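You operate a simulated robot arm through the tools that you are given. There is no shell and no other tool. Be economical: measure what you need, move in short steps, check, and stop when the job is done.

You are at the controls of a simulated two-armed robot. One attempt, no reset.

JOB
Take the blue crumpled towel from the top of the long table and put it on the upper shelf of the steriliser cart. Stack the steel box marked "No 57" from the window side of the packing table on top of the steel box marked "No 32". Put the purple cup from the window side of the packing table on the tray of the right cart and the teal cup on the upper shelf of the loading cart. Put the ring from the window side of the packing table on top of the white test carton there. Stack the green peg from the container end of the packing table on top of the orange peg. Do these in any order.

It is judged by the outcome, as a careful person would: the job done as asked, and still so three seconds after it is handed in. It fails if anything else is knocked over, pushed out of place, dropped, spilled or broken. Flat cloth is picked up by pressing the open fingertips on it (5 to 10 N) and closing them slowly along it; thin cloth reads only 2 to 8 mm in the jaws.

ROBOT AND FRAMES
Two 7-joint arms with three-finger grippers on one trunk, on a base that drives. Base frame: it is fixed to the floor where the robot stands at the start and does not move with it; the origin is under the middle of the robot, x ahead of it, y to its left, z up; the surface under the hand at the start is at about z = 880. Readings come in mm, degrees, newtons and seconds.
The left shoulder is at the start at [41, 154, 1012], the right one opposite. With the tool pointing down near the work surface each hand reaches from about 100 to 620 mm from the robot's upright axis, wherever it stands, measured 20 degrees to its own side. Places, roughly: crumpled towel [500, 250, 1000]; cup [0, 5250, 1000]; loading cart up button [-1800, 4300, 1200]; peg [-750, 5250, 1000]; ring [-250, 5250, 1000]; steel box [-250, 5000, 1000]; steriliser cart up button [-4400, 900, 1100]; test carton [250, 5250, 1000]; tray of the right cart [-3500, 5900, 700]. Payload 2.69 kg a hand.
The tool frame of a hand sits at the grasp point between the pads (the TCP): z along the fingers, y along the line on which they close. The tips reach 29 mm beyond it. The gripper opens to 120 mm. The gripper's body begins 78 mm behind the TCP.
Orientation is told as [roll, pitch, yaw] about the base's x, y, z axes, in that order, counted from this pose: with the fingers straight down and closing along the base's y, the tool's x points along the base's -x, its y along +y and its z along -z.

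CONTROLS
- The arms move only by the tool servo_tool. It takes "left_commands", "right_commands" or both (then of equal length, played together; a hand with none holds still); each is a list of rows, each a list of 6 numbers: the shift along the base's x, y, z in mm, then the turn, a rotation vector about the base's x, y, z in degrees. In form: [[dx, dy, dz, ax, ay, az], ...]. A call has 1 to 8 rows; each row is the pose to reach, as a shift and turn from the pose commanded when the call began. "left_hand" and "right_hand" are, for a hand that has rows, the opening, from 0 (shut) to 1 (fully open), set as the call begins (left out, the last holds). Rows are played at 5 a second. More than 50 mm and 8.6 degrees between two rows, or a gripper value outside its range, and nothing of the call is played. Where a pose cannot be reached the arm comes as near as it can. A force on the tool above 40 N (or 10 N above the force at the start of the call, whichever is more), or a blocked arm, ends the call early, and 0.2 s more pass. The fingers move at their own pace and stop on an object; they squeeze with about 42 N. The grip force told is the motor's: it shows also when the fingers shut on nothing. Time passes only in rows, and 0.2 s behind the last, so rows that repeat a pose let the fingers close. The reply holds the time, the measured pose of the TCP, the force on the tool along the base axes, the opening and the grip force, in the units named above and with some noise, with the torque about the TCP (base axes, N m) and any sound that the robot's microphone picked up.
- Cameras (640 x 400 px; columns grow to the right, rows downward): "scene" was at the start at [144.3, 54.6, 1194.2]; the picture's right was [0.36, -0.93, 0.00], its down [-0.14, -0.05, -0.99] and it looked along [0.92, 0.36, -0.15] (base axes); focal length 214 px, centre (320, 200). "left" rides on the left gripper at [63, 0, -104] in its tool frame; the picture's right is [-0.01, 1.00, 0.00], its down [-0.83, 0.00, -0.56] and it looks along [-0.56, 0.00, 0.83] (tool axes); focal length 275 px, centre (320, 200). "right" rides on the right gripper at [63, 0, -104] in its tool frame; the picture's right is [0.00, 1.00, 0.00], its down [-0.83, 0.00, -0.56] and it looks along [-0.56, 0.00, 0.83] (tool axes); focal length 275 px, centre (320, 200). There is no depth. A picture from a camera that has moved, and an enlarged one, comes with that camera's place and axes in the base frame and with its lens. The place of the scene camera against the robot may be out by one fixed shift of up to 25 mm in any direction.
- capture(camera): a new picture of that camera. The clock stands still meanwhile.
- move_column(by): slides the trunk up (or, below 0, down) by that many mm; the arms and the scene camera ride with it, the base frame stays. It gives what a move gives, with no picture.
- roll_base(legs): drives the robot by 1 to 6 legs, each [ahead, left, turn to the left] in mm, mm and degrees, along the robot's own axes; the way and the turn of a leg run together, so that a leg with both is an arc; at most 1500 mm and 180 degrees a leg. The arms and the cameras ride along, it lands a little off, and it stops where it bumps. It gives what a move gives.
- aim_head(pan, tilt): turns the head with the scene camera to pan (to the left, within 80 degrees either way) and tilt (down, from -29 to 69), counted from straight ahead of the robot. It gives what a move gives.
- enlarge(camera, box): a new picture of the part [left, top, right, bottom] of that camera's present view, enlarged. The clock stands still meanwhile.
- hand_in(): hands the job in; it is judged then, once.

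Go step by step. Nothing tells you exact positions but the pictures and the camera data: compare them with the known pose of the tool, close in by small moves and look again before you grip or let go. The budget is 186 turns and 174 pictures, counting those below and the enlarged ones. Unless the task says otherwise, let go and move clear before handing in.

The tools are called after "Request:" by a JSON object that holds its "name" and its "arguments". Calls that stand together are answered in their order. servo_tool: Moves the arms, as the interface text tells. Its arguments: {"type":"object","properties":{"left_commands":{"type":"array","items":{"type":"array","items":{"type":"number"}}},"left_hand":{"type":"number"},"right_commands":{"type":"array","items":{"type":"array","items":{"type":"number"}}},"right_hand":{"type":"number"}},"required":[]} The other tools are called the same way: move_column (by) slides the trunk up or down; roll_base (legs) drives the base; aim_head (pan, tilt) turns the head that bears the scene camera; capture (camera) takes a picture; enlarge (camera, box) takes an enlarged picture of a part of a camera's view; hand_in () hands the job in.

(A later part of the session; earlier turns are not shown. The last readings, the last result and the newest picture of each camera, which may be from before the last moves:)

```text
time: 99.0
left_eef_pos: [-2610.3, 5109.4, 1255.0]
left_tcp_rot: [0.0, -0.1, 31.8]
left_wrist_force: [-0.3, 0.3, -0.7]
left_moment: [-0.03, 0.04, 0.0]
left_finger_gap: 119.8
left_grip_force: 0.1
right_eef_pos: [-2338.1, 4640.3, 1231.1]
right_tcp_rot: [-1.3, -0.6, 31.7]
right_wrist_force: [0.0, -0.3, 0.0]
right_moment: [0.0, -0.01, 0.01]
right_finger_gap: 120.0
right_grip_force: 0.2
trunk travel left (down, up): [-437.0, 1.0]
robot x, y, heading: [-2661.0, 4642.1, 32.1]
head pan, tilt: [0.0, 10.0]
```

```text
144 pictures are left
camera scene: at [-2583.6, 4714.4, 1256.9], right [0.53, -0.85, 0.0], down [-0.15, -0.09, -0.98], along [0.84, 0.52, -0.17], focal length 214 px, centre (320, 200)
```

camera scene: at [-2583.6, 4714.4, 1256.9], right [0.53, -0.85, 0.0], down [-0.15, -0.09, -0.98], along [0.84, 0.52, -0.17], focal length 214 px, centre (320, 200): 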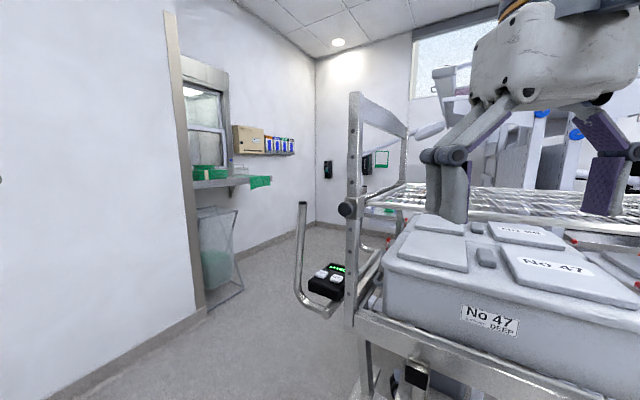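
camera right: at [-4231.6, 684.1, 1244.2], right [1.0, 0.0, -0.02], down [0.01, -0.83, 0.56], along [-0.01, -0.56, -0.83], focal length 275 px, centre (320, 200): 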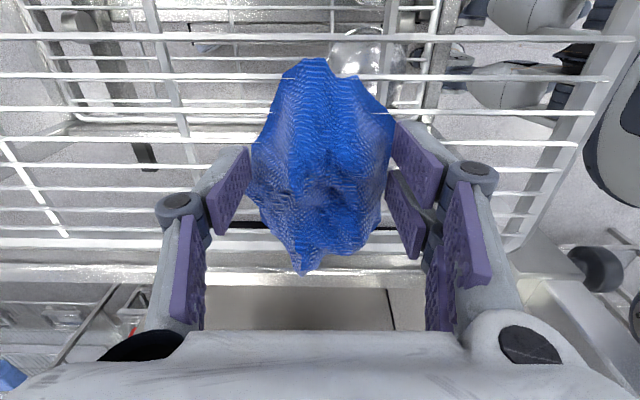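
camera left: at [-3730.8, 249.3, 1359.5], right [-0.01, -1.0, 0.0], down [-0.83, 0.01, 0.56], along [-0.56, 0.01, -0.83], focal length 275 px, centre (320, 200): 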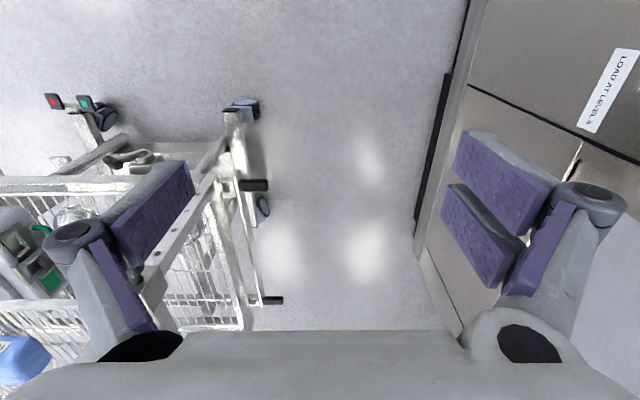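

I'm close to the loading cart, so I'll move away toward +y, then look along the far side of the table.

Request:
{"name": "roll_base", "arguments": {"legs": [[250, 650, 0], [0, 0, -25]]}}

Request:
{"name": "capture", "arguments": {"camera": "scene"}}

```text
time: 105.8
left_eef_pos: [-2546.0, 5723.3, 1255.0]
left_tcp_rot: [0.0, -0.1, 6.3]
left_wrist_force: [0.1, 0.5, 0.2]
left_moment: [0.0, 0.0, 0.01]
left_finger_gap: 120.1
left_grip_force: 0.0
right_eef_pos: [-2497.4, 5183.2, 1230.5]
right_tcp_rot: [-1.2, -0.6, 6.3]
right_wrist_force: [-0.5, 0.3, 0.3]
right_moment: [0.0, -0.04, -0.01]
right_finger_gap: 120.1
right_grip_force: 0.1
trunk travel left (down, up): [-437.0, 1.0]
robot x, y, heading: [-2790.3, 5320.8, 6.5]
head pan, tilt: [0.0, 10.0]
```

```text
143 pictures are left
camera scene: at [-2699.0, 5354.2, 1256.9], right [0.11, -0.99, 0.0], down [-0.17, -0.02, -0.98], along [0.98, 0.11, -0.17], focal length 214 px, centre (320, 200)
```

scene: 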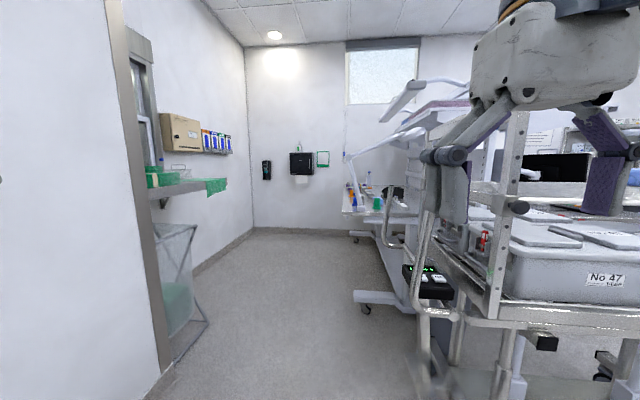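

The corridor north of the table is free. I'll go in, turn to face the table (south), and look.

Request:
{"name": "roll_base", "arguments": {"legs": [[0, 0, -6.5], [600, 550, 0], [0, 0, -90], [0, 1100, 0]]}}

Request:
{"name": "aim_head", "arguments": {"pan": 30, "tilt": 20}}

Request:
{"name": "capture", "arguments": {"camera": "scene"}}

```text
time: 123.3
left_eef_pos: [-699.4, 5563.6, 1254.5]
left_tcp_rot: [0.0, -0.1, -90.6]
left_wrist_force: [0.4, 0.0, -2.0]
left_moment: [0.02, -0.05, -0.02]
left_finger_gap: 119.9
left_grip_force: 0.1
right_eef_pos: [-1242.6, 5582.6, 1230.5]
right_tcp_rot: [-1.3, -0.7, -90.8]
right_wrist_force: [-0.3, -0.9, 0.4]
right_moment: [-0.03, 0.01, 0.01]
right_finger_gap: 119.9
right_grip_force: 0.1
trunk travel left (down, up): [-437.0, 1.0]
robot x, y, heading: [-1067.9, 5855.3, -90.8]
head pan, tilt: [0.0, 10.0]
```

```text
time: 124.3
left_eef_pos: [-699.7, 5564.3, 1254.4]
left_tcp_rot: [0.0, -0.1, -90.7]
left_wrist_force: [-0.3, -0.5, -0.1]
left_moment: [-0.01, 0.01, 0.0]
left_finger_gap: 120.0
left_grip_force: 0.0
right_eef_pos: [-1242.5, 5582.3, 1230.3]
right_tcp_rot: [-1.2, -0.7, -90.8]
right_wrist_force: [0.3, -0.4, -0.5]
right_moment: [0.0, 0.05, 0.01]
right_finger_gap: 120.1
right_grip_force: 0.0
trunk travel left (down, up): [-437.0, 1.0]
robot x, y, heading: [-1066.0, 5855.7, -90.1]
head pan, tilt: [30.0, 20.0]
```

```text
142 pictures are left
camera scene: at [-1025.1, 5793.1, 1240.7], right [-0.87, -0.49, 0.0], down [-0.17, 0.3, -0.94], along [0.46, -0.82, -0.34], focal length 214 px, centre (320, 200)
```

scene: 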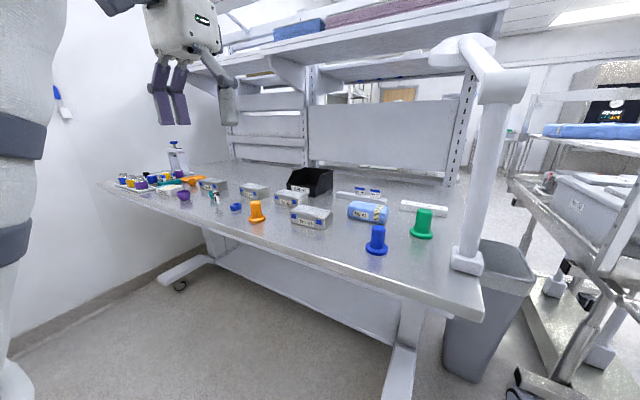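

Request:
{"name": "enlarge", "arguments": {"camera": "scene", "box": [90, 130, 290, 255]}}

Request:
{"name": "enlarge", "arguments": {"camera": "scene", "box": [240, 150, 460, 285]}}

```text
3.20 times, centred on (190, 192) of scene
camera zoom: at [-1025.1, 5793.1, 1240.7], right [-0.87, -0.49, 0.0], down [-0.17, 0.3, -0.94], along [0.46, -0.82, -0.34], focal length 686 px, centre (736, 224)
```

zoom: 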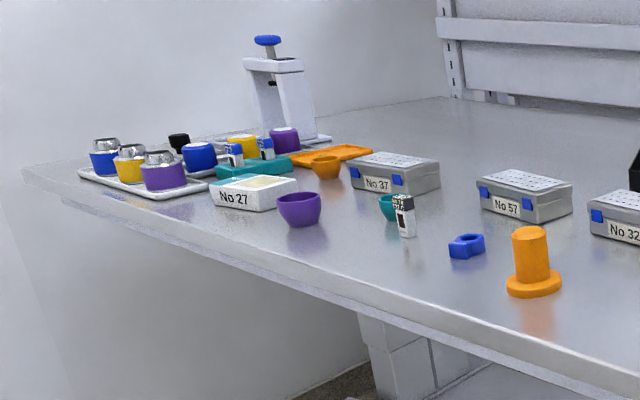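

```text
2.91 times, centred on (350, 218) of scene
camera zoom: at [-1025.1, 5793.1, 1240.7], right [-0.87, -0.49, 0.0], down [-0.17, 0.3, -0.94], along [0.46, -0.82, -0.34], focal length 624 px, centre (233, 149)
```

zoom: 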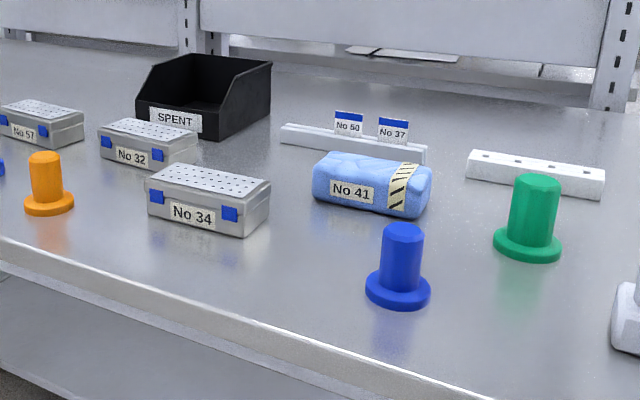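

Clear view: green peg ≈[-1010, 5100], orange peg ≈[-468, 5277], boxes 57, 32, ring (blue), carton No 27 and cups beyond. Moving up to the table for the green peg with the right hand.

Request:
{"name": "roll_base", "arguments": {"legs": [[200, 200, 0]]}}

Request:
{"name": "move_column", "arguments": {"by": -58}}

Request:
{"name": "aim_head", "arguments": {"pan": -15, "tilt": 30}}

Request:
{"name": "capture", "arguments": {"camera": "scene"}}

Request:
{"name": "capture", "arguments": {"camera": "right"}}

```text
time: 126.4
left_eef_pos: [-504.8, 5355.7, 1255.4]
left_tcp_rot: [0.0, -0.1, -91.3]
left_wrist_force: [0.3, -0.1, 0.6]
left_moment: [0.05, 0.02, 0.03]
left_finger_gap: 120.2
left_grip_force: 0.0
right_eef_pos: [-1048.5, 5382.3, 1231.3]
right_tcp_rot: [-1.2, -0.7, -91.4]
right_wrist_force: [0.3, -0.4, 0.3]
right_moment: [0.02, -0.03, 0.01]
right_finger_gap: 120.0
right_grip_force: 0.1
trunk travel left (down, up): [-437.0, 1.0]
robot x, y, heading: [-867.3, 5653.9, -91.2]
head pan, tilt: [30.0, 20.0]
```

```text
time: 127.0
left_eef_pos: [-506.9, 5334.0, 1197.6]
left_tcp_rot: [0.1, 4.3, -91.3]
left_wrist_force: [-0.3, 0.5, 0.1]
left_moment: [0.03, -0.06, 0.01]
left_finger_gap: 120.2
left_grip_force: 0.1
right_eef_pos: [-1050.5, 5361.7, 1173.4]
right_tcp_rot: [-1.3, 4.3, -91.4]
right_wrist_force: [2.1, 25.7, -12.1]
right_moment: [-2.78, -0.12, -0.83]
right_finger_gap: 119.8
right_grip_force: 0.0
trunk travel left (down, up): [-404.0, 34.0]
robot x, y, heading: [-865.5, 5652.7, -91.1]
head pan, tilt: [30.0, 20.0]
stopped: the force on the tool passed its limit at 102 N (the readings are from after the stop); the commanded pose is now the measured one
```

```text
time: 128.2
left_eef_pos: [-507.1, 5333.8, 1199.2]
left_tcp_rot: [0.0, 4.2, -91.3]
left_wrist_force: [-0.4, 0.0, 1.7]
left_moment: [0.02, 0.03, 0.0]
left_finger_gap: 120.0
left_grip_force: 0.1
right_eef_pos: [-1049.9, 5359.7, 1176.8]
right_tcp_rot: [-1.2, 4.0, -91.5]
right_wrist_force: [1.0, 18.5, -9.7]
right_moment: [-2.0, -0.29, -0.65]
right_finger_gap: 119.9
right_grip_force: 0.1
trunk travel left (down, up): [-404.0, 34.0]
robot x, y, heading: [-868.6, 5654.8, -91.3]
head pan, tilt: [-15.0, 30.0]
```

```text
139 pictures are left
camera scene: at [-899.8, 5548.3, 1190.2], right [-0.96, 0.28, 0.0], down [0.14, 0.48, -0.87], along [-0.24, -0.83, -0.5], focal length 214 px, centre (320, 200)
```

scene: 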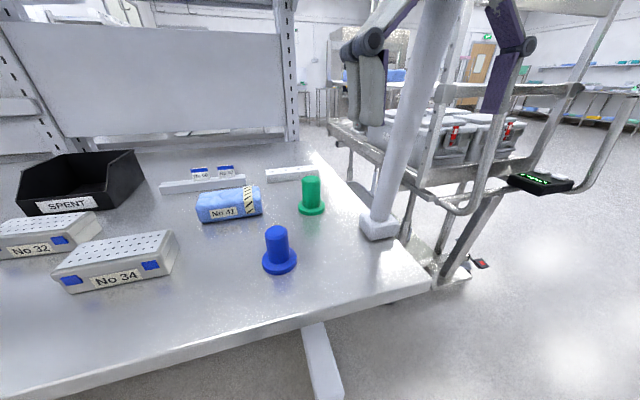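

```text
138 pictures are left
camera right: at [-1045.2, 5415.1, 1284.8], right [1.0, -0.02, -0.02], down [-0.01, -0.87, 0.5], along [-0.03, -0.5, -0.87], focal length 275 px, centre (320, 200)
```

right: 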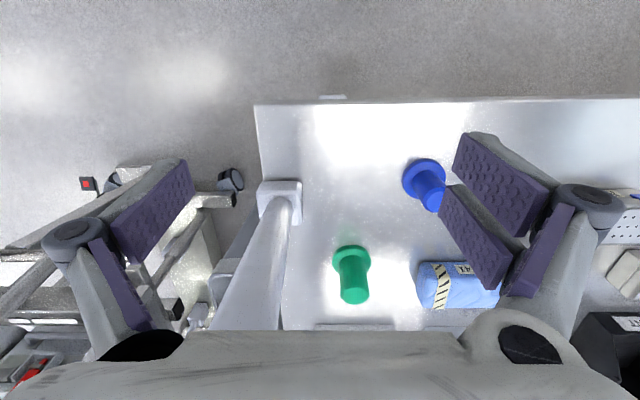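

The right gripper has met the lamp pole while lowering. I'll go back up and then pull back from it.

Request:
{"name": "move_column", "arguments": {"by": 30}}

Request:
{"name": "roll_base", "arguments": {"legs": [[-100, 0, 0]]}}

Request:
{"name": "capture", "arguments": {"camera": "scene"}}

Request:
{"name": "capture", "arguments": {"camera": "right"}}

```text
time: 128.9
left_eef_pos: [-506.1, 5331.2, 1228.8]
left_tcp_rot: [0.0, 4.3, -91.5]
left_wrist_force: [-0.2, -0.4, -0.4]
left_moment: [0.13, -0.01, -0.01]
left_finger_gap: 119.7
left_grip_force: 0.1
right_eef_pos: [-1048.3, 5358.5, 1208.6]
right_tcp_rot: [-1.2, 4.3, -91.4]
right_wrist_force: [2.1, 10.3, 6.0]
right_moment: [-1.11, 0.39, -0.26]
right_finger_gap: 119.7
right_grip_force: 0.0
trunk travel left (down, up): [-434.0, 4.0]
robot x, y, heading: [-872.0, 5653.5, -91.2]
head pan, tilt: [-15.0, 30.0]
```

```text
time: 130.1
left_eef_pos: [-504.2, 5430.4, 1228.7]
left_tcp_rot: [0.0, 4.3, -91.2]
left_wrist_force: [-0.7, 0.8, -0.9]
left_moment: [-0.01, 0.0, -0.03]
left_finger_gap: 120.1
left_grip_force: 0.0
right_eef_pos: [-1046.3, 5456.8, 1206.6]
right_tcp_rot: [-1.2, 4.2, -91.5]
right_wrist_force: [-0.8, -0.8, 0.1]
right_moment: [-0.03, 0.02, 0.0]
right_finger_gap: 120.0
right_grip_force: 0.0
trunk travel left (down, up): [-434.0, 4.0]
robot x, y, heading: [-870.9, 5749.4, -91.2]
head pan, tilt: [-15.0, 30.0]
```

```text
137 pictures are left
camera scene: at [-896.7, 5679.1, 1222.1], right [-0.96, 0.28, 0.0], down [0.14, 0.48, -0.87], along [-0.24, -0.83, -0.5], focal length 214 px, centre (320, 200)
```

scene: 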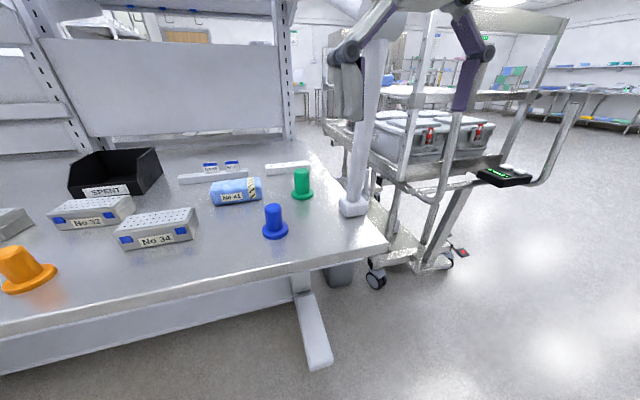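

```text
136 pictures are left
camera right: at [-1042.6, 5510.7, 1314.1], right [1.0, -0.02, -0.02], down [-0.01, -0.87, 0.49], along [-0.03, -0.49, -0.87], focal length 275 px, centre (320, 200)
```

right: 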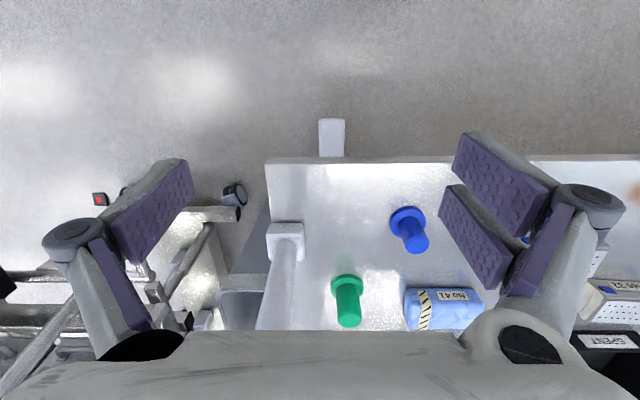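

Forces are gone and the pegs stand. Let me look up at the lamp arm to know where it is.

Request:
{"name": "aim_head", "arguments": {"pan": -15, "tilt": -5}}

Request:
{"name": "capture", "arguments": {"camera": "scene"}}

```text
time: 131.1
left_eef_pos: [-504.5, 5430.5, 1229.3]
left_tcp_rot: [0.0, 4.4, -91.3]
left_wrist_force: [0.8, -0.4, 0.4]
left_moment: [-0.04, -0.04, -0.02]
left_finger_gap: 120.3
left_grip_force: 0.0
right_eef_pos: [-1046.1, 5456.1, 1206.7]
right_tcp_rot: [-1.2, 4.1, -91.4]
right_wrist_force: [-0.6, -0.8, -0.5]
right_moment: [0.0, 0.0, -0.02]
right_finger_gap: 120.0
right_grip_force: 0.1
trunk travel left (down, up): [-434.0, 4.0]
robot x, y, heading: [-865.4, 5752.1, -91.3]
head pan, tilt: [-15.0, -5.0]
```

```text
135 pictures are left
camera scene: at [-895.9, 5681.5, 1278.2], right [-0.96, 0.28, 0.0], down [-0.02, -0.08, -1.0], along [-0.28, -0.96, 0.09], focal length 214 px, centre (320, 200)
```

scene: 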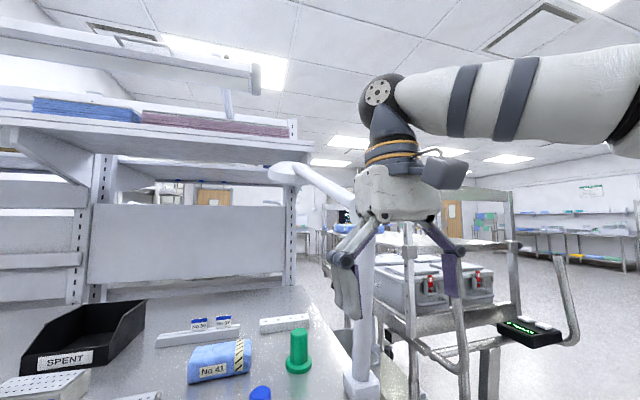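

The lamp leans toward me over the green peg, so I'll come at that peg low and from the +x side with the left hand. First pull the right hand back and lower the left, then reposition the base turned toward the peg.

Request:
{"name": "servo_tool", "arguments": {"right_commands": [[0, 40, 0, 0, 0, 0], [0, 80, 0, 0, 0, 0], [0, 110, 0, 0, 0, 0], [0, 110, 0, 0, 0, 0]], "left_commands": [[-20, 20, -30, 0, 0, 0], [-40, 30, -60, 0, 0, 0], [-60, 30, -90, 0, 0, 0], [-80, 30, -110, 0, 0, 0]]}}

Request:
{"name": "roll_base", "arguments": {"legs": [[0, 120, 0], [0, 0, -24]]}}

Request:
{"name": "aim_head", "arguments": {"pan": 0, "tilt": 25}}

Request:
{"name": "capture", "arguments": {"camera": "scene"}}

Request:
{"name": "capture", "arguments": {"camera": "left"}}

```text
time: 132.1
left_eef_pos: [-572.5, 5447.5, 1120.4]
left_tcp_rot: [-0.1, 4.5, -91.3]
left_wrist_force: [-0.4, -0.2, 0.5]
left_moment: [-0.02, -0.04, 0.04]
left_finger_gap: 120.0
left_grip_force: 0.0
left hand out of reach, approached as far as the arm can: row 4
right_eef_pos: [-1045.5, 5567.7, 1207.0]
right_tcp_rot: [-1.2, 4.2, -91.4]
right_wrist_force: [0.4, 0.7, 0.1]
right_moment: [-0.03, -0.01, -0.03]
right_finger_gap: 119.7
right_grip_force: 0.1
trunk travel left (down, up): [-434.0, 4.0]
robot x, y, heading: [-867.5, 5750.9, -91.2]
head pan, tilt: [-15.0, -5.0]
```

```text
time: 134.9
left_eef_pos: [-601.3, 5350.7, 1121.0]
left_tcp_rot: [-0.1, 4.4, -115.8]
left_wrist_force: [-0.6, -0.3, -0.3]
left_moment: [0.02, -0.02, -0.03]
left_finger_gap: 120.1
left_grip_force: 0.0
right_eef_pos: [-981.7, 5655.0, 1206.7]
right_tcp_rot: [-1.2, 4.2, -115.9]
right_wrist_force: [-0.5, -0.6, -0.8]
right_moment: [-0.01, 0.01, 0.02]
right_finger_gap: 120.0
right_grip_force: 0.1
trunk travel left (down, up): [-434.0, 4.0]
robot x, y, heading: [-748.7, 5748.4, -115.9]
head pan, tilt: [-15.0, -5.0]
```

```text
time: 135.9
left_eef_pos: [-600.4, 5349.2, 1119.2]
left_tcp_rot: [-0.5, 4.6, -115.7]
left_wrist_force: [0.6, -0.3, 0.6]
left_moment: [-0.04, -0.02, 0.0]
left_finger_gap: 120.1
left_grip_force: 0.0
right_eef_pos: [-982.8, 5656.4, 1206.8]
right_tcp_rot: [-1.2, 4.1, -115.9]
right_wrist_force: [0.0, 1.1, -0.9]
right_moment: [-0.03, 0.02, 0.03]
right_finger_gap: 120.0
right_grip_force: 0.1
trunk travel left (down, up): [-434.0, 4.0]
robot x, y, heading: [-748.7, 5750.6, -115.8]
head pan, tilt: [0.0, 25.0]
```

```text
134 pictures are left
camera scene: at [-800.3, 5684.0, 1240.2], right [-0.85, 0.53, 0.0], down [0.17, 0.27, -0.95], along [-0.5, -0.81, -0.32], focal length 214 px, centre (320, 200)
```

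scene: 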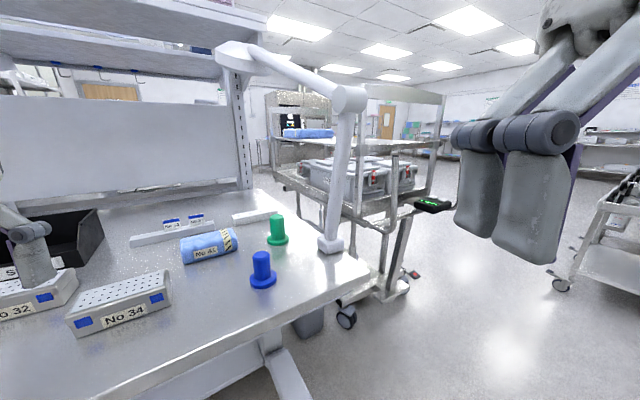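

```text
133 pictures are left
camera left: at [-575.8, 5398.4, 1228.2], right [0.9, -0.44, -0.01], down [-0.38, -0.79, 0.49], along [-0.22, -0.43, -0.87], focal length 275 px, centre (320, 200)
```

left: 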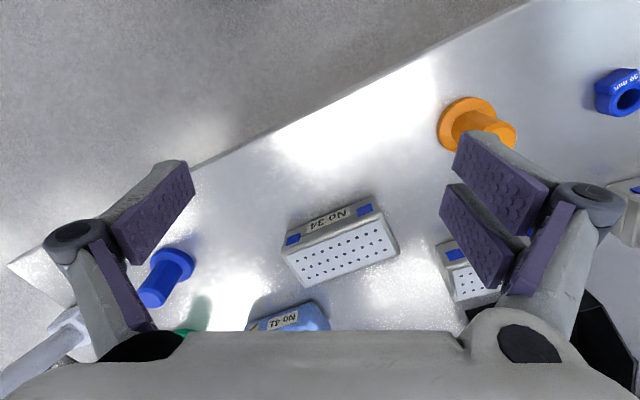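

Good view of the lamp: its joint is near [-1115, 5290, 1300]. I'll lower the trunk here, step in, then tilt the left hand forward and approach low.

Request:
{"name": "move_column", "arguments": {"by": -54}}

Request:
{"name": "roll_base", "arguments": {"legs": [[126, 61, 0]]}}

Request:
{"name": "servo_tool", "arguments": {"left_commands": [[-40, -5, 0, -7, 3.3, 0], [-80, -10, 0, -14, 6.7, 0], [-120, -15, 0, -21, 10, 0], [-160, -20, 0, -28, 13.4, 0], [-200, -25, 0, -34, 16.3, 0], [-235, -30, 0, -39.5, 19, 0], [-235, -30, 0, -39.5, 19, 0]]}}

Request:
{"name": "capture", "arguments": {"camera": "left"}}

Request:
{"name": "capture", "arguments": {"camera": "scene"}}

```text
time: 136.8
left_eef_pos: [-616.9, 5316.2, 998.1]
left_tcp_rot: [-0.3, 17.1, -115.9]
left_wrist_force: [-0.2, -0.3, 0.1]
left_moment: [-0.02, -0.03, -0.02]
left_finger_gap: 120.0
left_grip_force: 0.1
right_eef_pos: [-1004.9, 5604.7, 1106.4]
right_tcp_rot: [-1.1, 16.0, -115.9]
right_wrist_force: [0.4, -0.5, 0.0]
right_moment: [-0.03, 0.01, -0.02]
right_finger_gap: 120.0
right_grip_force: 0.0
trunk travel left (down, up): [-380.0, 58.0]
robot x, y, heading: [-742.0, 5749.5, -115.4]
head pan, tilt: [0.0, 25.0]
```

```text
time: 138.2
left_eef_pos: [-616.5, 5175.8, 997.3]
left_tcp_rot: [-0.3, 17.2, -115.8]
left_wrist_force: [-1.1, -0.5, -0.4]
left_moment: [0.04, 0.03, -0.02]
left_finger_gap: 120.1
left_grip_force: 0.0
right_eef_pos: [-1005.0, 5464.9, 1105.7]
right_tcp_rot: [-1.1, 16.1, -115.8]
right_wrist_force: [-0.5, -0.4, 0.2]
right_moment: [0.0, 0.01, -0.01]
right_finger_gap: 120.2
right_grip_force: 0.1
trunk travel left (down, up): [-380.0, 58.0]
robot x, y, heading: [-744.2, 5609.2, -115.6]
head pan, tilt: [0.0, 25.0]
```

```text
time: 139.8
left_eef_pos: [-900.1, 5052.7, 978.9]
left_tcp_rot: [-0.4, -26.6, -115.5]
left_wrist_force: [3.0, 0.7, 5.3]
left_moment: [-0.09, -0.34, 0.09]
left_finger_gap: 120.3
left_grip_force: 0.1
left hand out of reach, approached as far as the arm can: row 1, 2, 3, 4, 5, 6, 7
right_eef_pos: [-1005.6, 5466.0, 1107.2]
right_tcp_rot: [-1.2, 16.1, -115.8]
right_wrist_force: [-0.6, -0.5, -0.1]
right_moment: [0.0, 0.01, 0.0]
right_finger_gap: 119.8
right_grip_force: 0.0
trunk travel left (down, up): [-380.0, 58.0]
robot x, y, heading: [-741.4, 5607.7, -115.4]
head pan, tilt: [0.0, 25.0]
```

```text
132 pictures are left
camera left: at [-854.5, 5145.4, 1044.5], right [0.9, -0.44, -0.01], down [-0.21, -0.45, 0.87], along [-0.38, -0.78, -0.5], focal length 275 px, centre (320, 200)
```

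left: 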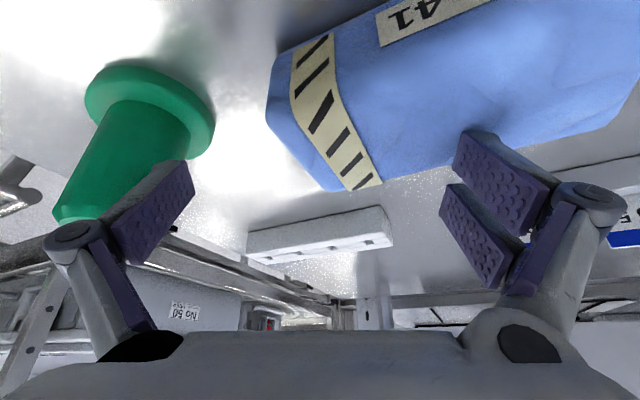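

```text
131 pictures are left
camera scene: at [-807.4, 5489.8, 1174.8], right [-0.93, 0.37, 0.0], down [0.13, 0.34, -0.93], along [-0.34, -0.87, -0.36], focal length 214 px, centre (320, 200)
```

scene: 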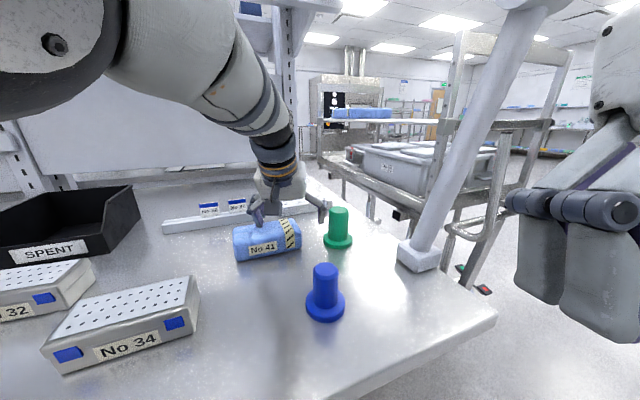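

The hand is above the wrapped towel No 41, right next to the peg. Raise a bit, then move across to over the green peg.

Request:
{"name": "servo_tool", "arguments": {"left_commands": [[0, 0, 25, 0, 0, 0], [0, 0, 45, 0, 0, 0], [-40, 7, 45, 0, 0, 0], [-80, 14, 45, 0, 0, 0], [-115, 20, 45, 0, 0, 0], [-115, 20, 45, 0, 0, 0]]}}

Request:
{"name": "capture", "arguments": {"camera": "left"}}

Request:
{"name": "capture", "arguments": {"camera": "scene"}}

```text
time: 141.2
left_eef_pos: [-1020.2, 5071.1, 1024.6]
left_tcp_rot: [-0.3, -26.7, -115.6]
left_wrist_force: [0.1, 0.5, -0.4]
left_moment: [0.02, -0.01, 0.02]
left_finger_gap: 120.0
left_grip_force: 0.1
right_eef_pos: [-1004.9, 5464.7, 1106.9]
right_tcp_rot: [-1.0, 16.2, -115.8]
right_wrist_force: [1.3, -0.1, 0.4]
right_moment: [0.02, 0.03, -0.01]
right_finger_gap: 120.1
right_grip_force: 0.0
trunk travel left (down, up): [-380.0, 58.0]
robot x, y, heading: [-741.7, 5609.5, -115.8]
head pan, tilt: [0.0, 25.0]
```

```text
130 pictures are left
camera left: at [-974.6, 5164.0, 1090.0], right [0.9, -0.44, 0.0], down [-0.21, -0.44, 0.87], along [-0.38, -0.78, -0.49], focal length 275 px, centre (320, 200)
```

left: 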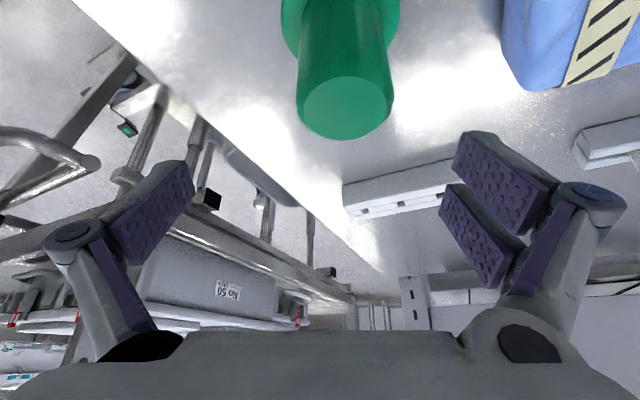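

```text
129 pictures are left
camera scene: at [-812.9, 5493.2, 1168.9], right [-0.9, 0.43, 0.0], down [0.18, 0.38, -0.91], along [-0.39, -0.82, -0.42], focal length 214 px, centre (320, 200)
```

scene: 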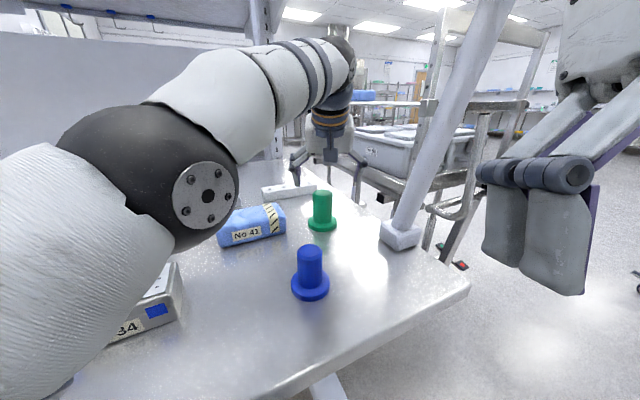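

Peg axis at about [-1008, 5065]. Lowering around it.

Request:
{"name": "servo_tool", "arguments": {"left_commands": [[12, -6, 0, 0, 0, 0], [12, -6, -40, 0, 0, 0], [12, -6, -80, 0, 0, 0], [12, -6, -80, 0, 0, 0]]}}

Request:
{"name": "capture", "arguments": {"camera": "left"}}

Request:
{"name": "enlarge", "arguments": {"camera": "scene", "box": [220, 100, 440, 300]}}

```text
time: 142.2
left_eef_pos: [-1012.5, 5064.2, 941.6]
left_tcp_rot: [-0.1, -26.6, -115.7]
left_wrist_force: [-0.2, -0.2, -0.7]
left_moment: [0.02, 0.0, 0.02]
left_finger_gap: 120.2
left_grip_force: 0.1
right_eef_pos: [-1004.6, 5465.1, 1106.2]
right_tcp_rot: [-1.1, 16.1, -115.8]
right_wrist_force: [-0.1, 0.3, 0.5]
right_moment: [-0.02, 0.0, -0.02]
right_finger_gap: 120.0
right_grip_force: 0.2
trunk travel left (down, up): [-380.0, 58.0]
robot x, y, heading: [-742.6, 5605.9, -115.5]
head pan, tilt: [0.0, 25.0]
```

```text
128 pictures are left
camera left: at [-966.4, 5156.9, 1006.4], right [0.9, -0.44, 0.0], down [-0.22, -0.44, 0.87], along [-0.38, -0.78, -0.49], focal length 275 px, centre (320, 200)
```

left: 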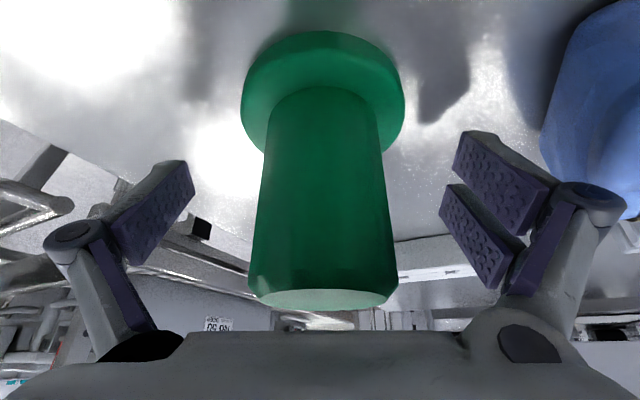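

```text
2.00 times, centred on (330, 200) of scene
camera zoom: at [-813.4, 5492.8, 1168.8], right [-0.9, 0.43, 0.0], down [0.18, 0.38, -0.91], along [-0.39, -0.82, -0.42], focal length 429 px, centre (300, 200)
```

zoom: 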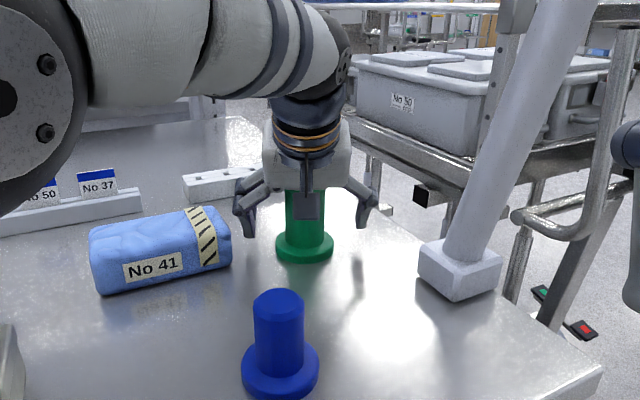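

Triangulating the two views puts the peg axis about 18 mm nearer me; adjust, rise a little, then grip.

Request:
{"name": "servo_tool", "arguments": {"left_commands": [[8, 16, 10, 0, 0, 0], [8, 16, 10, 0, 0, 0]]}}

Request:
{"name": "servo_tool", "arguments": {"left_commands": [[0, 0, 0, 0, 0, 0], [0, 0, 0, 0, 0, 0], [0, 0, 0, 0, 0, 0], [0, 0, 0, 0, 0, 0]], "left_hand": 0}}

Request:
{"name": "capture", "arguments": {"camera": "left"}}

```text
time: 142.8
left_eef_pos: [-1005.1, 5080.0, 953.1]
left_tcp_rot: [-0.2, -26.7, -115.7]
left_wrist_force: [-0.1, 0.7, 0.1]
left_moment: [0.02, -0.01, 0.03]
left_finger_gap: 120.0
left_grip_force: 0.1
right_eef_pos: [-1004.7, 5464.5, 1106.7]
right_tcp_rot: [-1.1, 16.1, -115.8]
right_wrist_force: [0.1, -0.1, 0.6]
right_moment: [-0.04, -0.01, -0.02]
right_finger_gap: 119.7
right_grip_force: 0.0
trunk travel left (down, up): [-380.0, 58.0]
robot x, y, heading: [-742.7, 5609.0, -115.6]
head pan, tilt: [0.0, 25.0]
```

```text
time: 143.8
left_eef_pos: [-1006.4, 5081.0, 955.3]
left_tcp_rot: [-0.2, -27.2, -115.9]
left_wrist_force: [-4.7, -1.0, 24.8]
left_moment: [-0.18, -0.53, -0.05]
left_finger_gap: 44.8
left_grip_force: 42.5
right_eef_pos: [-1004.5, 5467.0, 1106.6]
right_tcp_rot: [-1.0, 16.1, -115.7]
right_wrist_force: [-0.7, -0.1, -0.3]
right_moment: [0.04, 0.01, -0.01]
right_finger_gap: 120.3
right_grip_force: 0.1
trunk travel left (down, up): [-380.0, 58.0]
robot x, y, heading: [-741.8, 5608.4, -115.6]
head pan, tilt: [0.0, 25.0]
```

```text
126 pictures are left
camera left: at [-959.3, 5174.0, 1020.8], right [0.9, -0.44, 0.0], down [-0.21, -0.44, 0.87], along [-0.39, -0.78, -0.49], focal length 275 px, centre (320, 200)
```

left: 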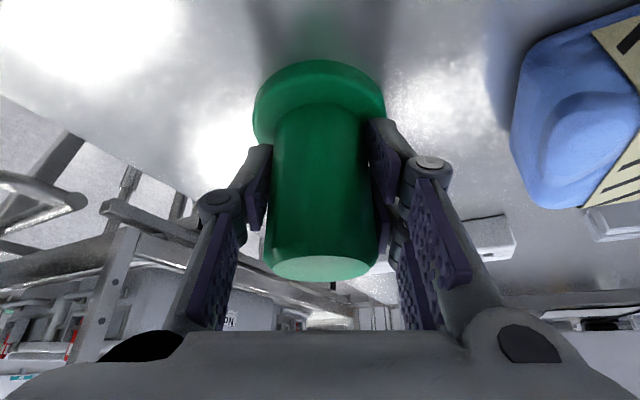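

Gripped (44.8 mm). Lift carefully and check clearance to the lamp.

Request:
{"name": "servo_tool", "arguments": {"left_commands": [[0, 0, 20, 0, 0, 0], [0, 0, 45, 0, 0, 0], [0, 0, 70, 0, 0, 0], [0, 0, 70, 0, 0, 0]]}}

Request:
{"name": "capture", "arguments": {"camera": "scene"}}

Request:
{"name": "capture", "arguments": {"camera": "left"}}

```text
time: 144.8
left_eef_pos: [-1007.4, 5079.9, 1021.4]
left_tcp_rot: [-0.3, -26.7, -115.8]
left_wrist_force: [0.3, -0.2, -0.7]
left_moment: [0.0, 0.0, 0.02]
left_finger_gap: 44.6
left_grip_force: 41.8
right_eef_pos: [-1007.0, 5465.1, 1106.1]
right_tcp_rot: [-1.1, 16.1, -115.8]
right_wrist_force: [-1.0, -0.9, 0.0]
right_moment: [-0.02, 0.0, -0.03]
right_finger_gap: 120.3
right_grip_force: 0.1
trunk travel left (down, up): [-380.0, 58.0]
robot x, y, heading: [-740.8, 5608.7, -115.5]
head pan, tilt: [0.0, 25.0]
```

```text
125 pictures are left
camera scene: at [-813.5, 5492.7, 1168.7], right [-0.9, 0.43, 0.0], down [0.18, 0.38, -0.91], along [-0.39, -0.82, -0.42], focal length 214 px, centre (320, 200)
```

scene: 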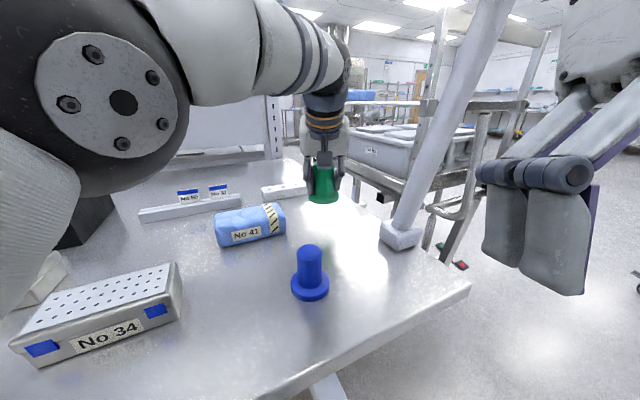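

```text
124 pictures are left
camera left: at [-960.6, 5172.5, 1087.9], right [0.9, -0.44, 0.0], down [-0.22, -0.44, 0.87], along [-0.38, -0.78, -0.49], focal length 275 px, centre (320, 200)
```

left: 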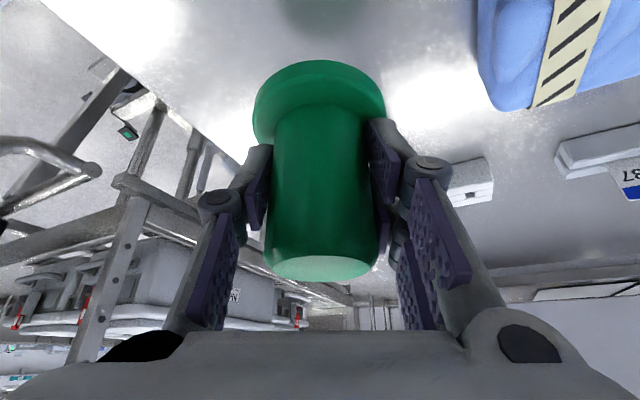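

The green peg is held and clear. Draw it toward me over the blue peg, then turn the base square to the table and move along to the orange peg.

Request:
{"name": "servo_tool", "arguments": {"left_commands": [[20, 0, 30, 0, 0, 0], [50, 10, 55, 0, 0, 0], [80, 40, 70, 0, 0, 0], [110, 75, 70, 0, 0, 0], [132, 115, 70, 0, 0, 0], [147, 150, 70, 0, 0, 0], [157, 180, 70, 0, 0, 0]]}}

Request:
{"name": "roll_base", "arguments": {"legs": [[-40, 0, 0], [0, 0, 24.5], [0, 150, 0]]}}

Request:
{"name": "capture", "arguments": {"camera": "scene"}}

Request:
{"name": "capture", "arguments": {"camera": "left"}}

Request:
{"name": "capture", "arguments": {"camera": "right"}}

```text
time: 146.3
left_eef_pos: [-956.7, 5092.0, 1074.8]
left_tcp_rot: [-0.2, -26.8, -115.8]
left_wrist_force: [0.9, -0.5, -1.1]
left_moment: [-0.01, -0.03, -0.04]
left_finger_gap: 45.0
left_grip_force: 42.0
left hand out of reach, approached as far as the arm can: row 3, 4, 5, 6, 7
right_eef_pos: [-1005.9, 5464.4, 1106.8]
right_tcp_rot: [-1.1, 16.0, -115.9]
right_wrist_force: [0.0, -0.5, -0.1]
right_moment: [0.01, 0.0, 0.0]
right_finger_gap: 120.0
right_grip_force: 0.0
trunk travel left (down, up): [-380.0, 58.0]
robot x, y, heading: [-744.8, 5608.6, -115.5]
head pan, tilt: [0.0, 25.0]
```

```text
time: 149.9
left_eef_pos: [-559.9, 5082.0, 1073.7]
left_tcp_rot: [-0.3, -26.7, -91.4]
left_wrist_force: [-0.8, 0.8, -1.4]
left_moment: [0.01, 0.03, -0.01]
left_finger_gap: 44.4
left_grip_force: 42.0
right_eef_pos: [-757.7, 5401.9, 1105.7]
right_tcp_rot: [-1.1, 16.0, -91.6]
right_wrist_force: [0.5, 0.6, 1.2]
right_moment: [0.0, 0.05, -0.01]
right_finger_gap: 120.0
right_grip_force: 0.1
trunk travel left (down, up): [-380.0, 58.0]
robot x, y, heading: [-579.6, 5641.9, -91.5]
head pan, tilt: [0.0, 25.0]
```

```text
123 pictures are left
camera scene: at [-586.6, 5508.9, 1168.7], right [-1.0, 0.02, 0.0], down [0.01, 0.42, -0.91], along [-0.02, -0.91, -0.42], focal length 214 px, centre (320, 200)
```

scene: 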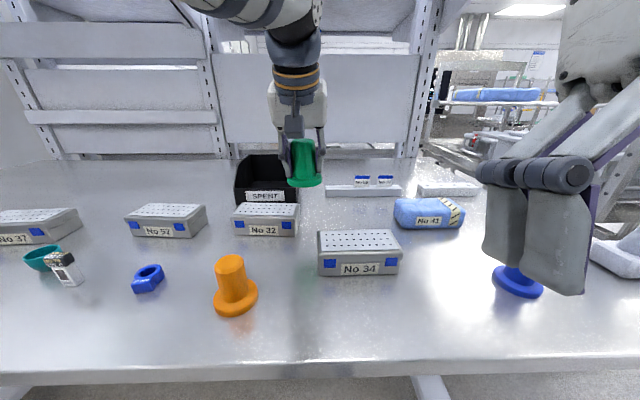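

```text
122 pictures are left
camera left: at [-557.2, 5184.7, 1139.8], right [1.0, -0.03, 0.0], down [-0.01, -0.49, 0.87], along [-0.03, -0.87, -0.49], focal length 275 px, centre (320, 200)
```

left: 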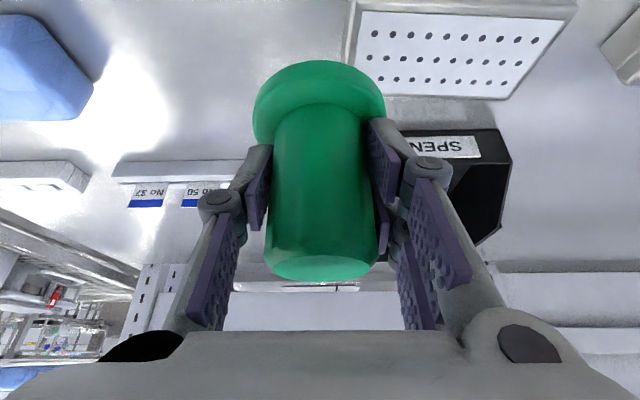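

```text
121 pictures are left
camera right: at [-755.3, 5432.8, 1223.4], right [1.0, -0.02, -0.02], down [-0.01, -0.95, 0.3], along [-0.02, -0.3, -0.95], focal length 275 px, centre (320, 200)
```

right: 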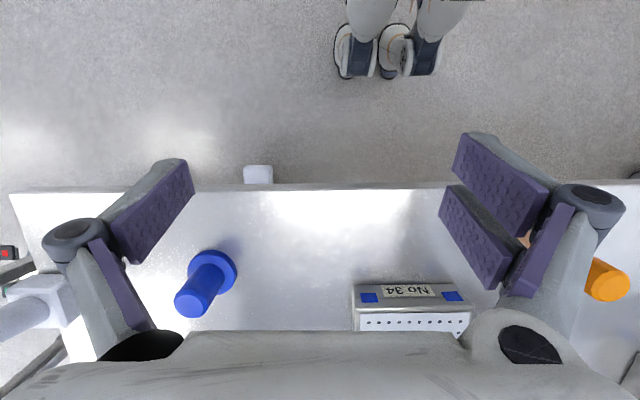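

All else stands. The arm can't pull in further at this tilt, so I'll back the base up to bring the green peg over the orange one.

Request:
{"name": "roll_base", "arguments": {"legs": [[-170, 93, 0]]}}

Request:
{"name": "capture", "arguments": {"camera": "scene"}}

Request:
{"name": "capture", "arguments": {"camera": "left"}}

```text
time: 151.4
left_eef_pos: [-465.0, 5249.2, 1075.4]
left_tcp_rot: [-0.1, -26.7, -91.4]
left_wrist_force: [-0.2, 0.0, -1.5]
left_moment: [0.0, 0.01, 0.01]
left_finger_gap: 44.5
left_grip_force: 41.6
right_eef_pos: [-663.5, 5569.7, 1106.1]
right_tcp_rot: [-1.1, 16.1, -91.5]
right_wrist_force: [-0.2, 0.3, -0.3]
right_moment: [-0.05, 0.0, 0.02]
right_finger_gap: 120.0
right_grip_force: 0.0
trunk travel left (down, up): [-380.0, 58.0]
robot x, y, heading: [-484.7, 5805.6, -91.1]
head pan, tilt: [0.0, 25.0]
```

```text
120 pictures are left
camera scene: at [-490.8, 5677.9, 1168.8], right [-1.0, 0.02, 0.0], down [0.01, 0.42, -0.91], along [-0.02, -0.91, -0.42], focal length 214 px, centre (320, 200)
```

scene: 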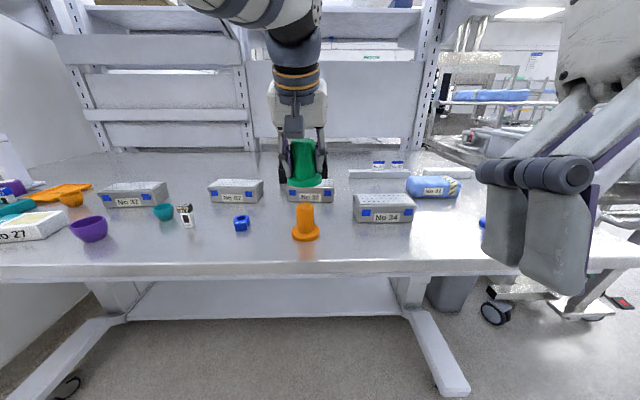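

```text
119 pictures are left
camera left: at [-461.2, 5353.7, 1140.0], right [1.0, -0.03, 0.0], down [-0.01, -0.49, 0.87], along [-0.03, -0.87, -0.49], focal length 275 px, centre (320, 200)
```

left: 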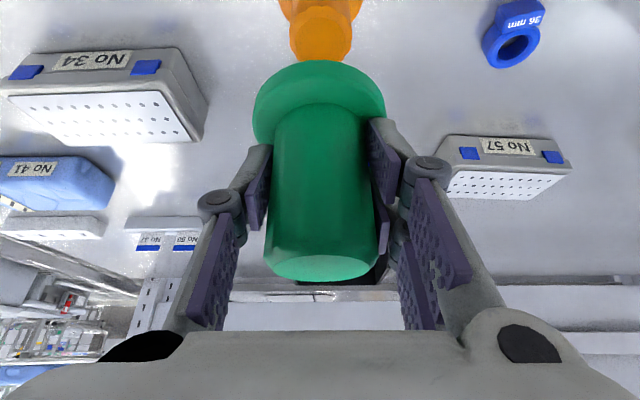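

Green is roughly over orange. To judge the alignment I'll turn the right hand so its camera looks at the pegs from the side.

Request:
{"name": "servo_tool", "arguments": {"right_commands": [[3, -15, 0, -4.9, -1.9, 5.9], [6, -30, 0, -9.8, -3.9, 11.9], [9, -45, 0, -14.7, -5.8, 17.8], [12, -60, 0, -19.6, -7.7, 23.7], [15, -80, 0, -24.5, -9.6, 29.6], [18, -100, 0, -29.4, -11.6, 35.6], [20, -120, 0, -34.3, -13.5, 41.5], [20, -120, 0, -34.3, -13.5, 41.5]]}}

Request:
{"name": "capture", "arguments": {"camera": "right"}}

```text
time: 153.2
left_eef_pos: [-465.7, 5249.8, 1076.3]
left_tcp_rot: [-0.2, -26.7, -91.5]
left_wrist_force: [-0.2, 0.8, -0.9]
left_moment: [-0.02, -0.02, -0.02]
left_finger_gap: 44.8
left_grip_force: 41.8
right_eef_pos: [-643.7, 5447.7, 1106.7]
right_tcp_rot: [-0.2, -20.0, -48.4]
right_wrist_force: [-0.7, -0.3, 0.6]
right_moment: [-0.02, -0.01, -0.01]
right_finger_gap: 119.8
right_grip_force: 0.1
trunk travel left (down, up): [-380.0, 58.0]
robot x, y, heading: [-483.6, 5811.5, -91.0]
head pan, tilt: [0.0, 25.0]
```

```text
118 pictures are left
camera right: at [-706.0, 5519.2, 1182.1], right [0.75, 0.66, 0.0], down [0.4, -0.44, 0.81], along [0.53, -0.6, -0.59], focal length 275 px, centre (320, 200)
```

right: 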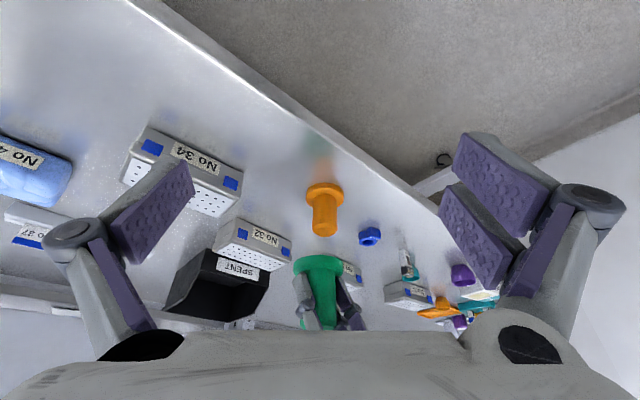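

Side view: orange axis ≈[-464, 5258], top ≈980; the green peg needs about +13 mm in y. Shift and lower most of the way, then recheck.

Request:
{"name": "servo_tool", "arguments": {"left_commands": [[1, 13, 0, 0, 0, 0], [1, 13, -15, 0, 0, 0], [1, 13, -28, 0, 0, 0], [1, 13, -28, 0, 0, 0]]}}

Request:
{"name": "capture", "arguments": {"camera": "left"}}

Request:
{"name": "enlarge", "arguments": {"camera": "right", "box": [240, 150, 400, 350]}}

Request:
{"name": "enlarge", "arguments": {"camera": "scene", "box": [240, 130, 380, 260]}}

```text
time: 154.2
left_eef_pos: [-465.8, 5264.1, 1047.9]
left_tcp_rot: [-0.3, -26.7, -91.5]
left_wrist_force: [0.0, -0.2, -0.9]
left_moment: [0.01, 0.01, -0.01]
left_finger_gap: 44.7
left_grip_force: 42.5
right_eef_pos: [-643.6, 5449.0, 1107.1]
right_tcp_rot: [-0.1, -20.0, -48.5]
right_wrist_force: [0.0, -0.3, 0.7]
right_moment: [-0.01, 0.01, -0.04]
right_finger_gap: 120.1
right_grip_force: 0.1
trunk travel left (down, up): [-380.0, 58.0]
robot x, y, heading: [-485.5, 5808.9, -91.1]
head pan, tilt: [0.0, 25.0]
```

```text
117 pictures are left
camera left: at [-462.2, 5366.6, 1113.0], right [1.0, -0.03, 0.0], down [-0.01, -0.49, 0.87], along [-0.03, -0.87, -0.49], focal length 275 px, centre (320, 200)
```

left: 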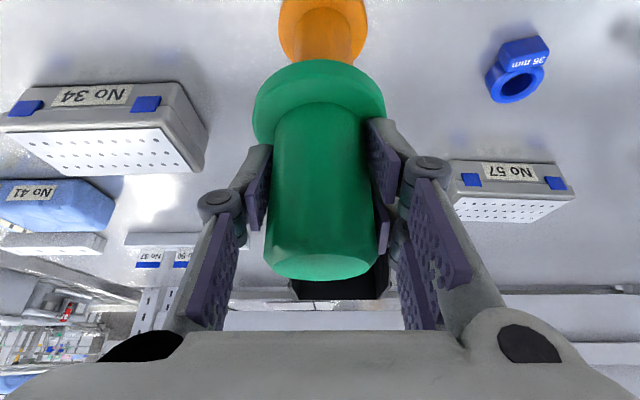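

```text
2.00 times, centred on (320, 250) of right
camera zoom: at [-706.0, 5519.3, 1182.1], right [0.75, 0.66, 0.0], down [0.4, -0.44, 0.81], along [0.53, -0.6, -0.59], focal length 551 px, centre (320, 100)
```

zoom: 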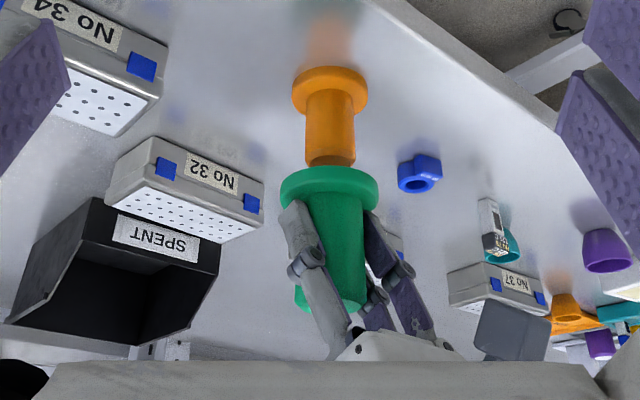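

```text
3.08 times, centred on (310, 195) of scene
camera zoom: at [-491.2, 5677.3, 1168.7], right [-1.0, 0.02, 0.0], down [0.01, 0.42, -0.91], along [-0.02, -0.91, -0.42], focal length 660 px, centre (351, 215)
```

zoom: 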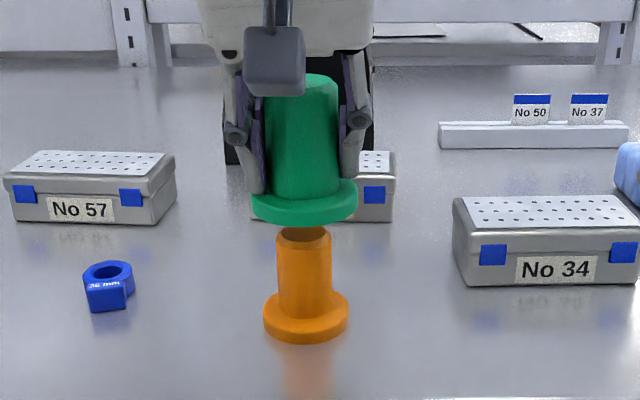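

Aligned within a few mm; nudge +3 mm in y and lower to touch.

Request:
{"name": "servo_tool", "arguments": {"left_commands": [[0, 3, 0, 0, 0, 0], [0, 3, -5, 0, 0, 0], [0, 3, -9, 0, 0, 0], [0, 3, -12, 0, 0, 0]]}}

Request:
{"name": "enlarge", "arguments": {"camera": "right", "box": [260, 170, 380, 320]}}

Request:
{"name": "enlarge", "arguments": {"camera": "scene", "box": [260, 140, 350, 250]}}

```text
time: 155.2
left_eef_pos: [-464.6, 5266.3, 1034.8]
left_tcp_rot: [-0.2, -26.7, -91.5]
left_wrist_force: [-0.3, 0.4, -0.5]
left_moment: [0.03, -0.02, 0.01]
left_finger_gap: 44.7
left_grip_force: 42.1
right_eef_pos: [-644.0, 5448.8, 1105.1]
right_tcp_rot: [-0.1, -20.0, -48.6]
right_wrist_force: [-0.2, -0.4, -1.3]
right_moment: [-0.02, 0.03, -0.02]
right_finger_gap: 120.2
right_grip_force: 0.0
trunk travel left (down, up): [-380.0, 58.0]
robot x, y, heading: [-484.3, 5808.9, -91.5]
head pan, tilt: [0.0, 25.0]
```

```text
2.67 times, centred on (320, 245) of right
camera zoom: at [-706.0, 5519.3, 1182.1], right [0.75, 0.66, 0.0], down [0.4, -0.44, 0.81], along [0.53, -0.6, -0.59], focal length 734 px, centre (320, 80)
```

zoom: 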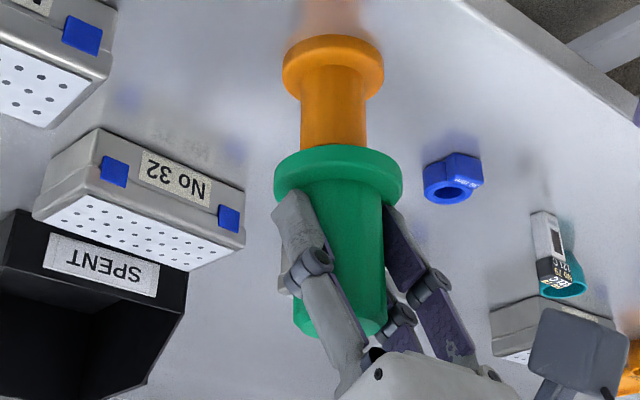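

```text
3.64 times, centred on (305, 195) of scene
camera zoom: at [-491.2, 5677.3, 1168.7], right [-1.0, 0.02, 0.0], down [0.01, 0.42, -0.91], along [-0.02, -0.91, -0.42], focal length 780 px, centre (374, 218)
```

zoom: 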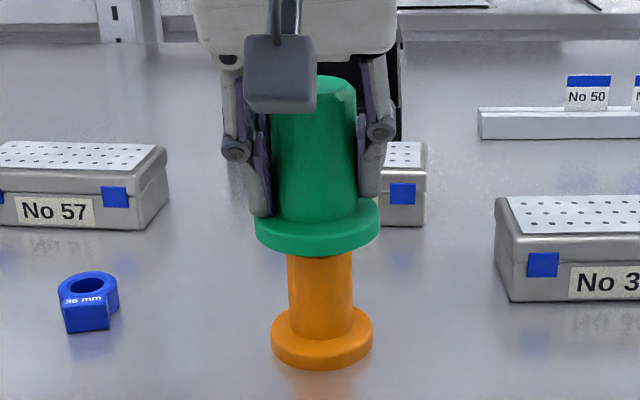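

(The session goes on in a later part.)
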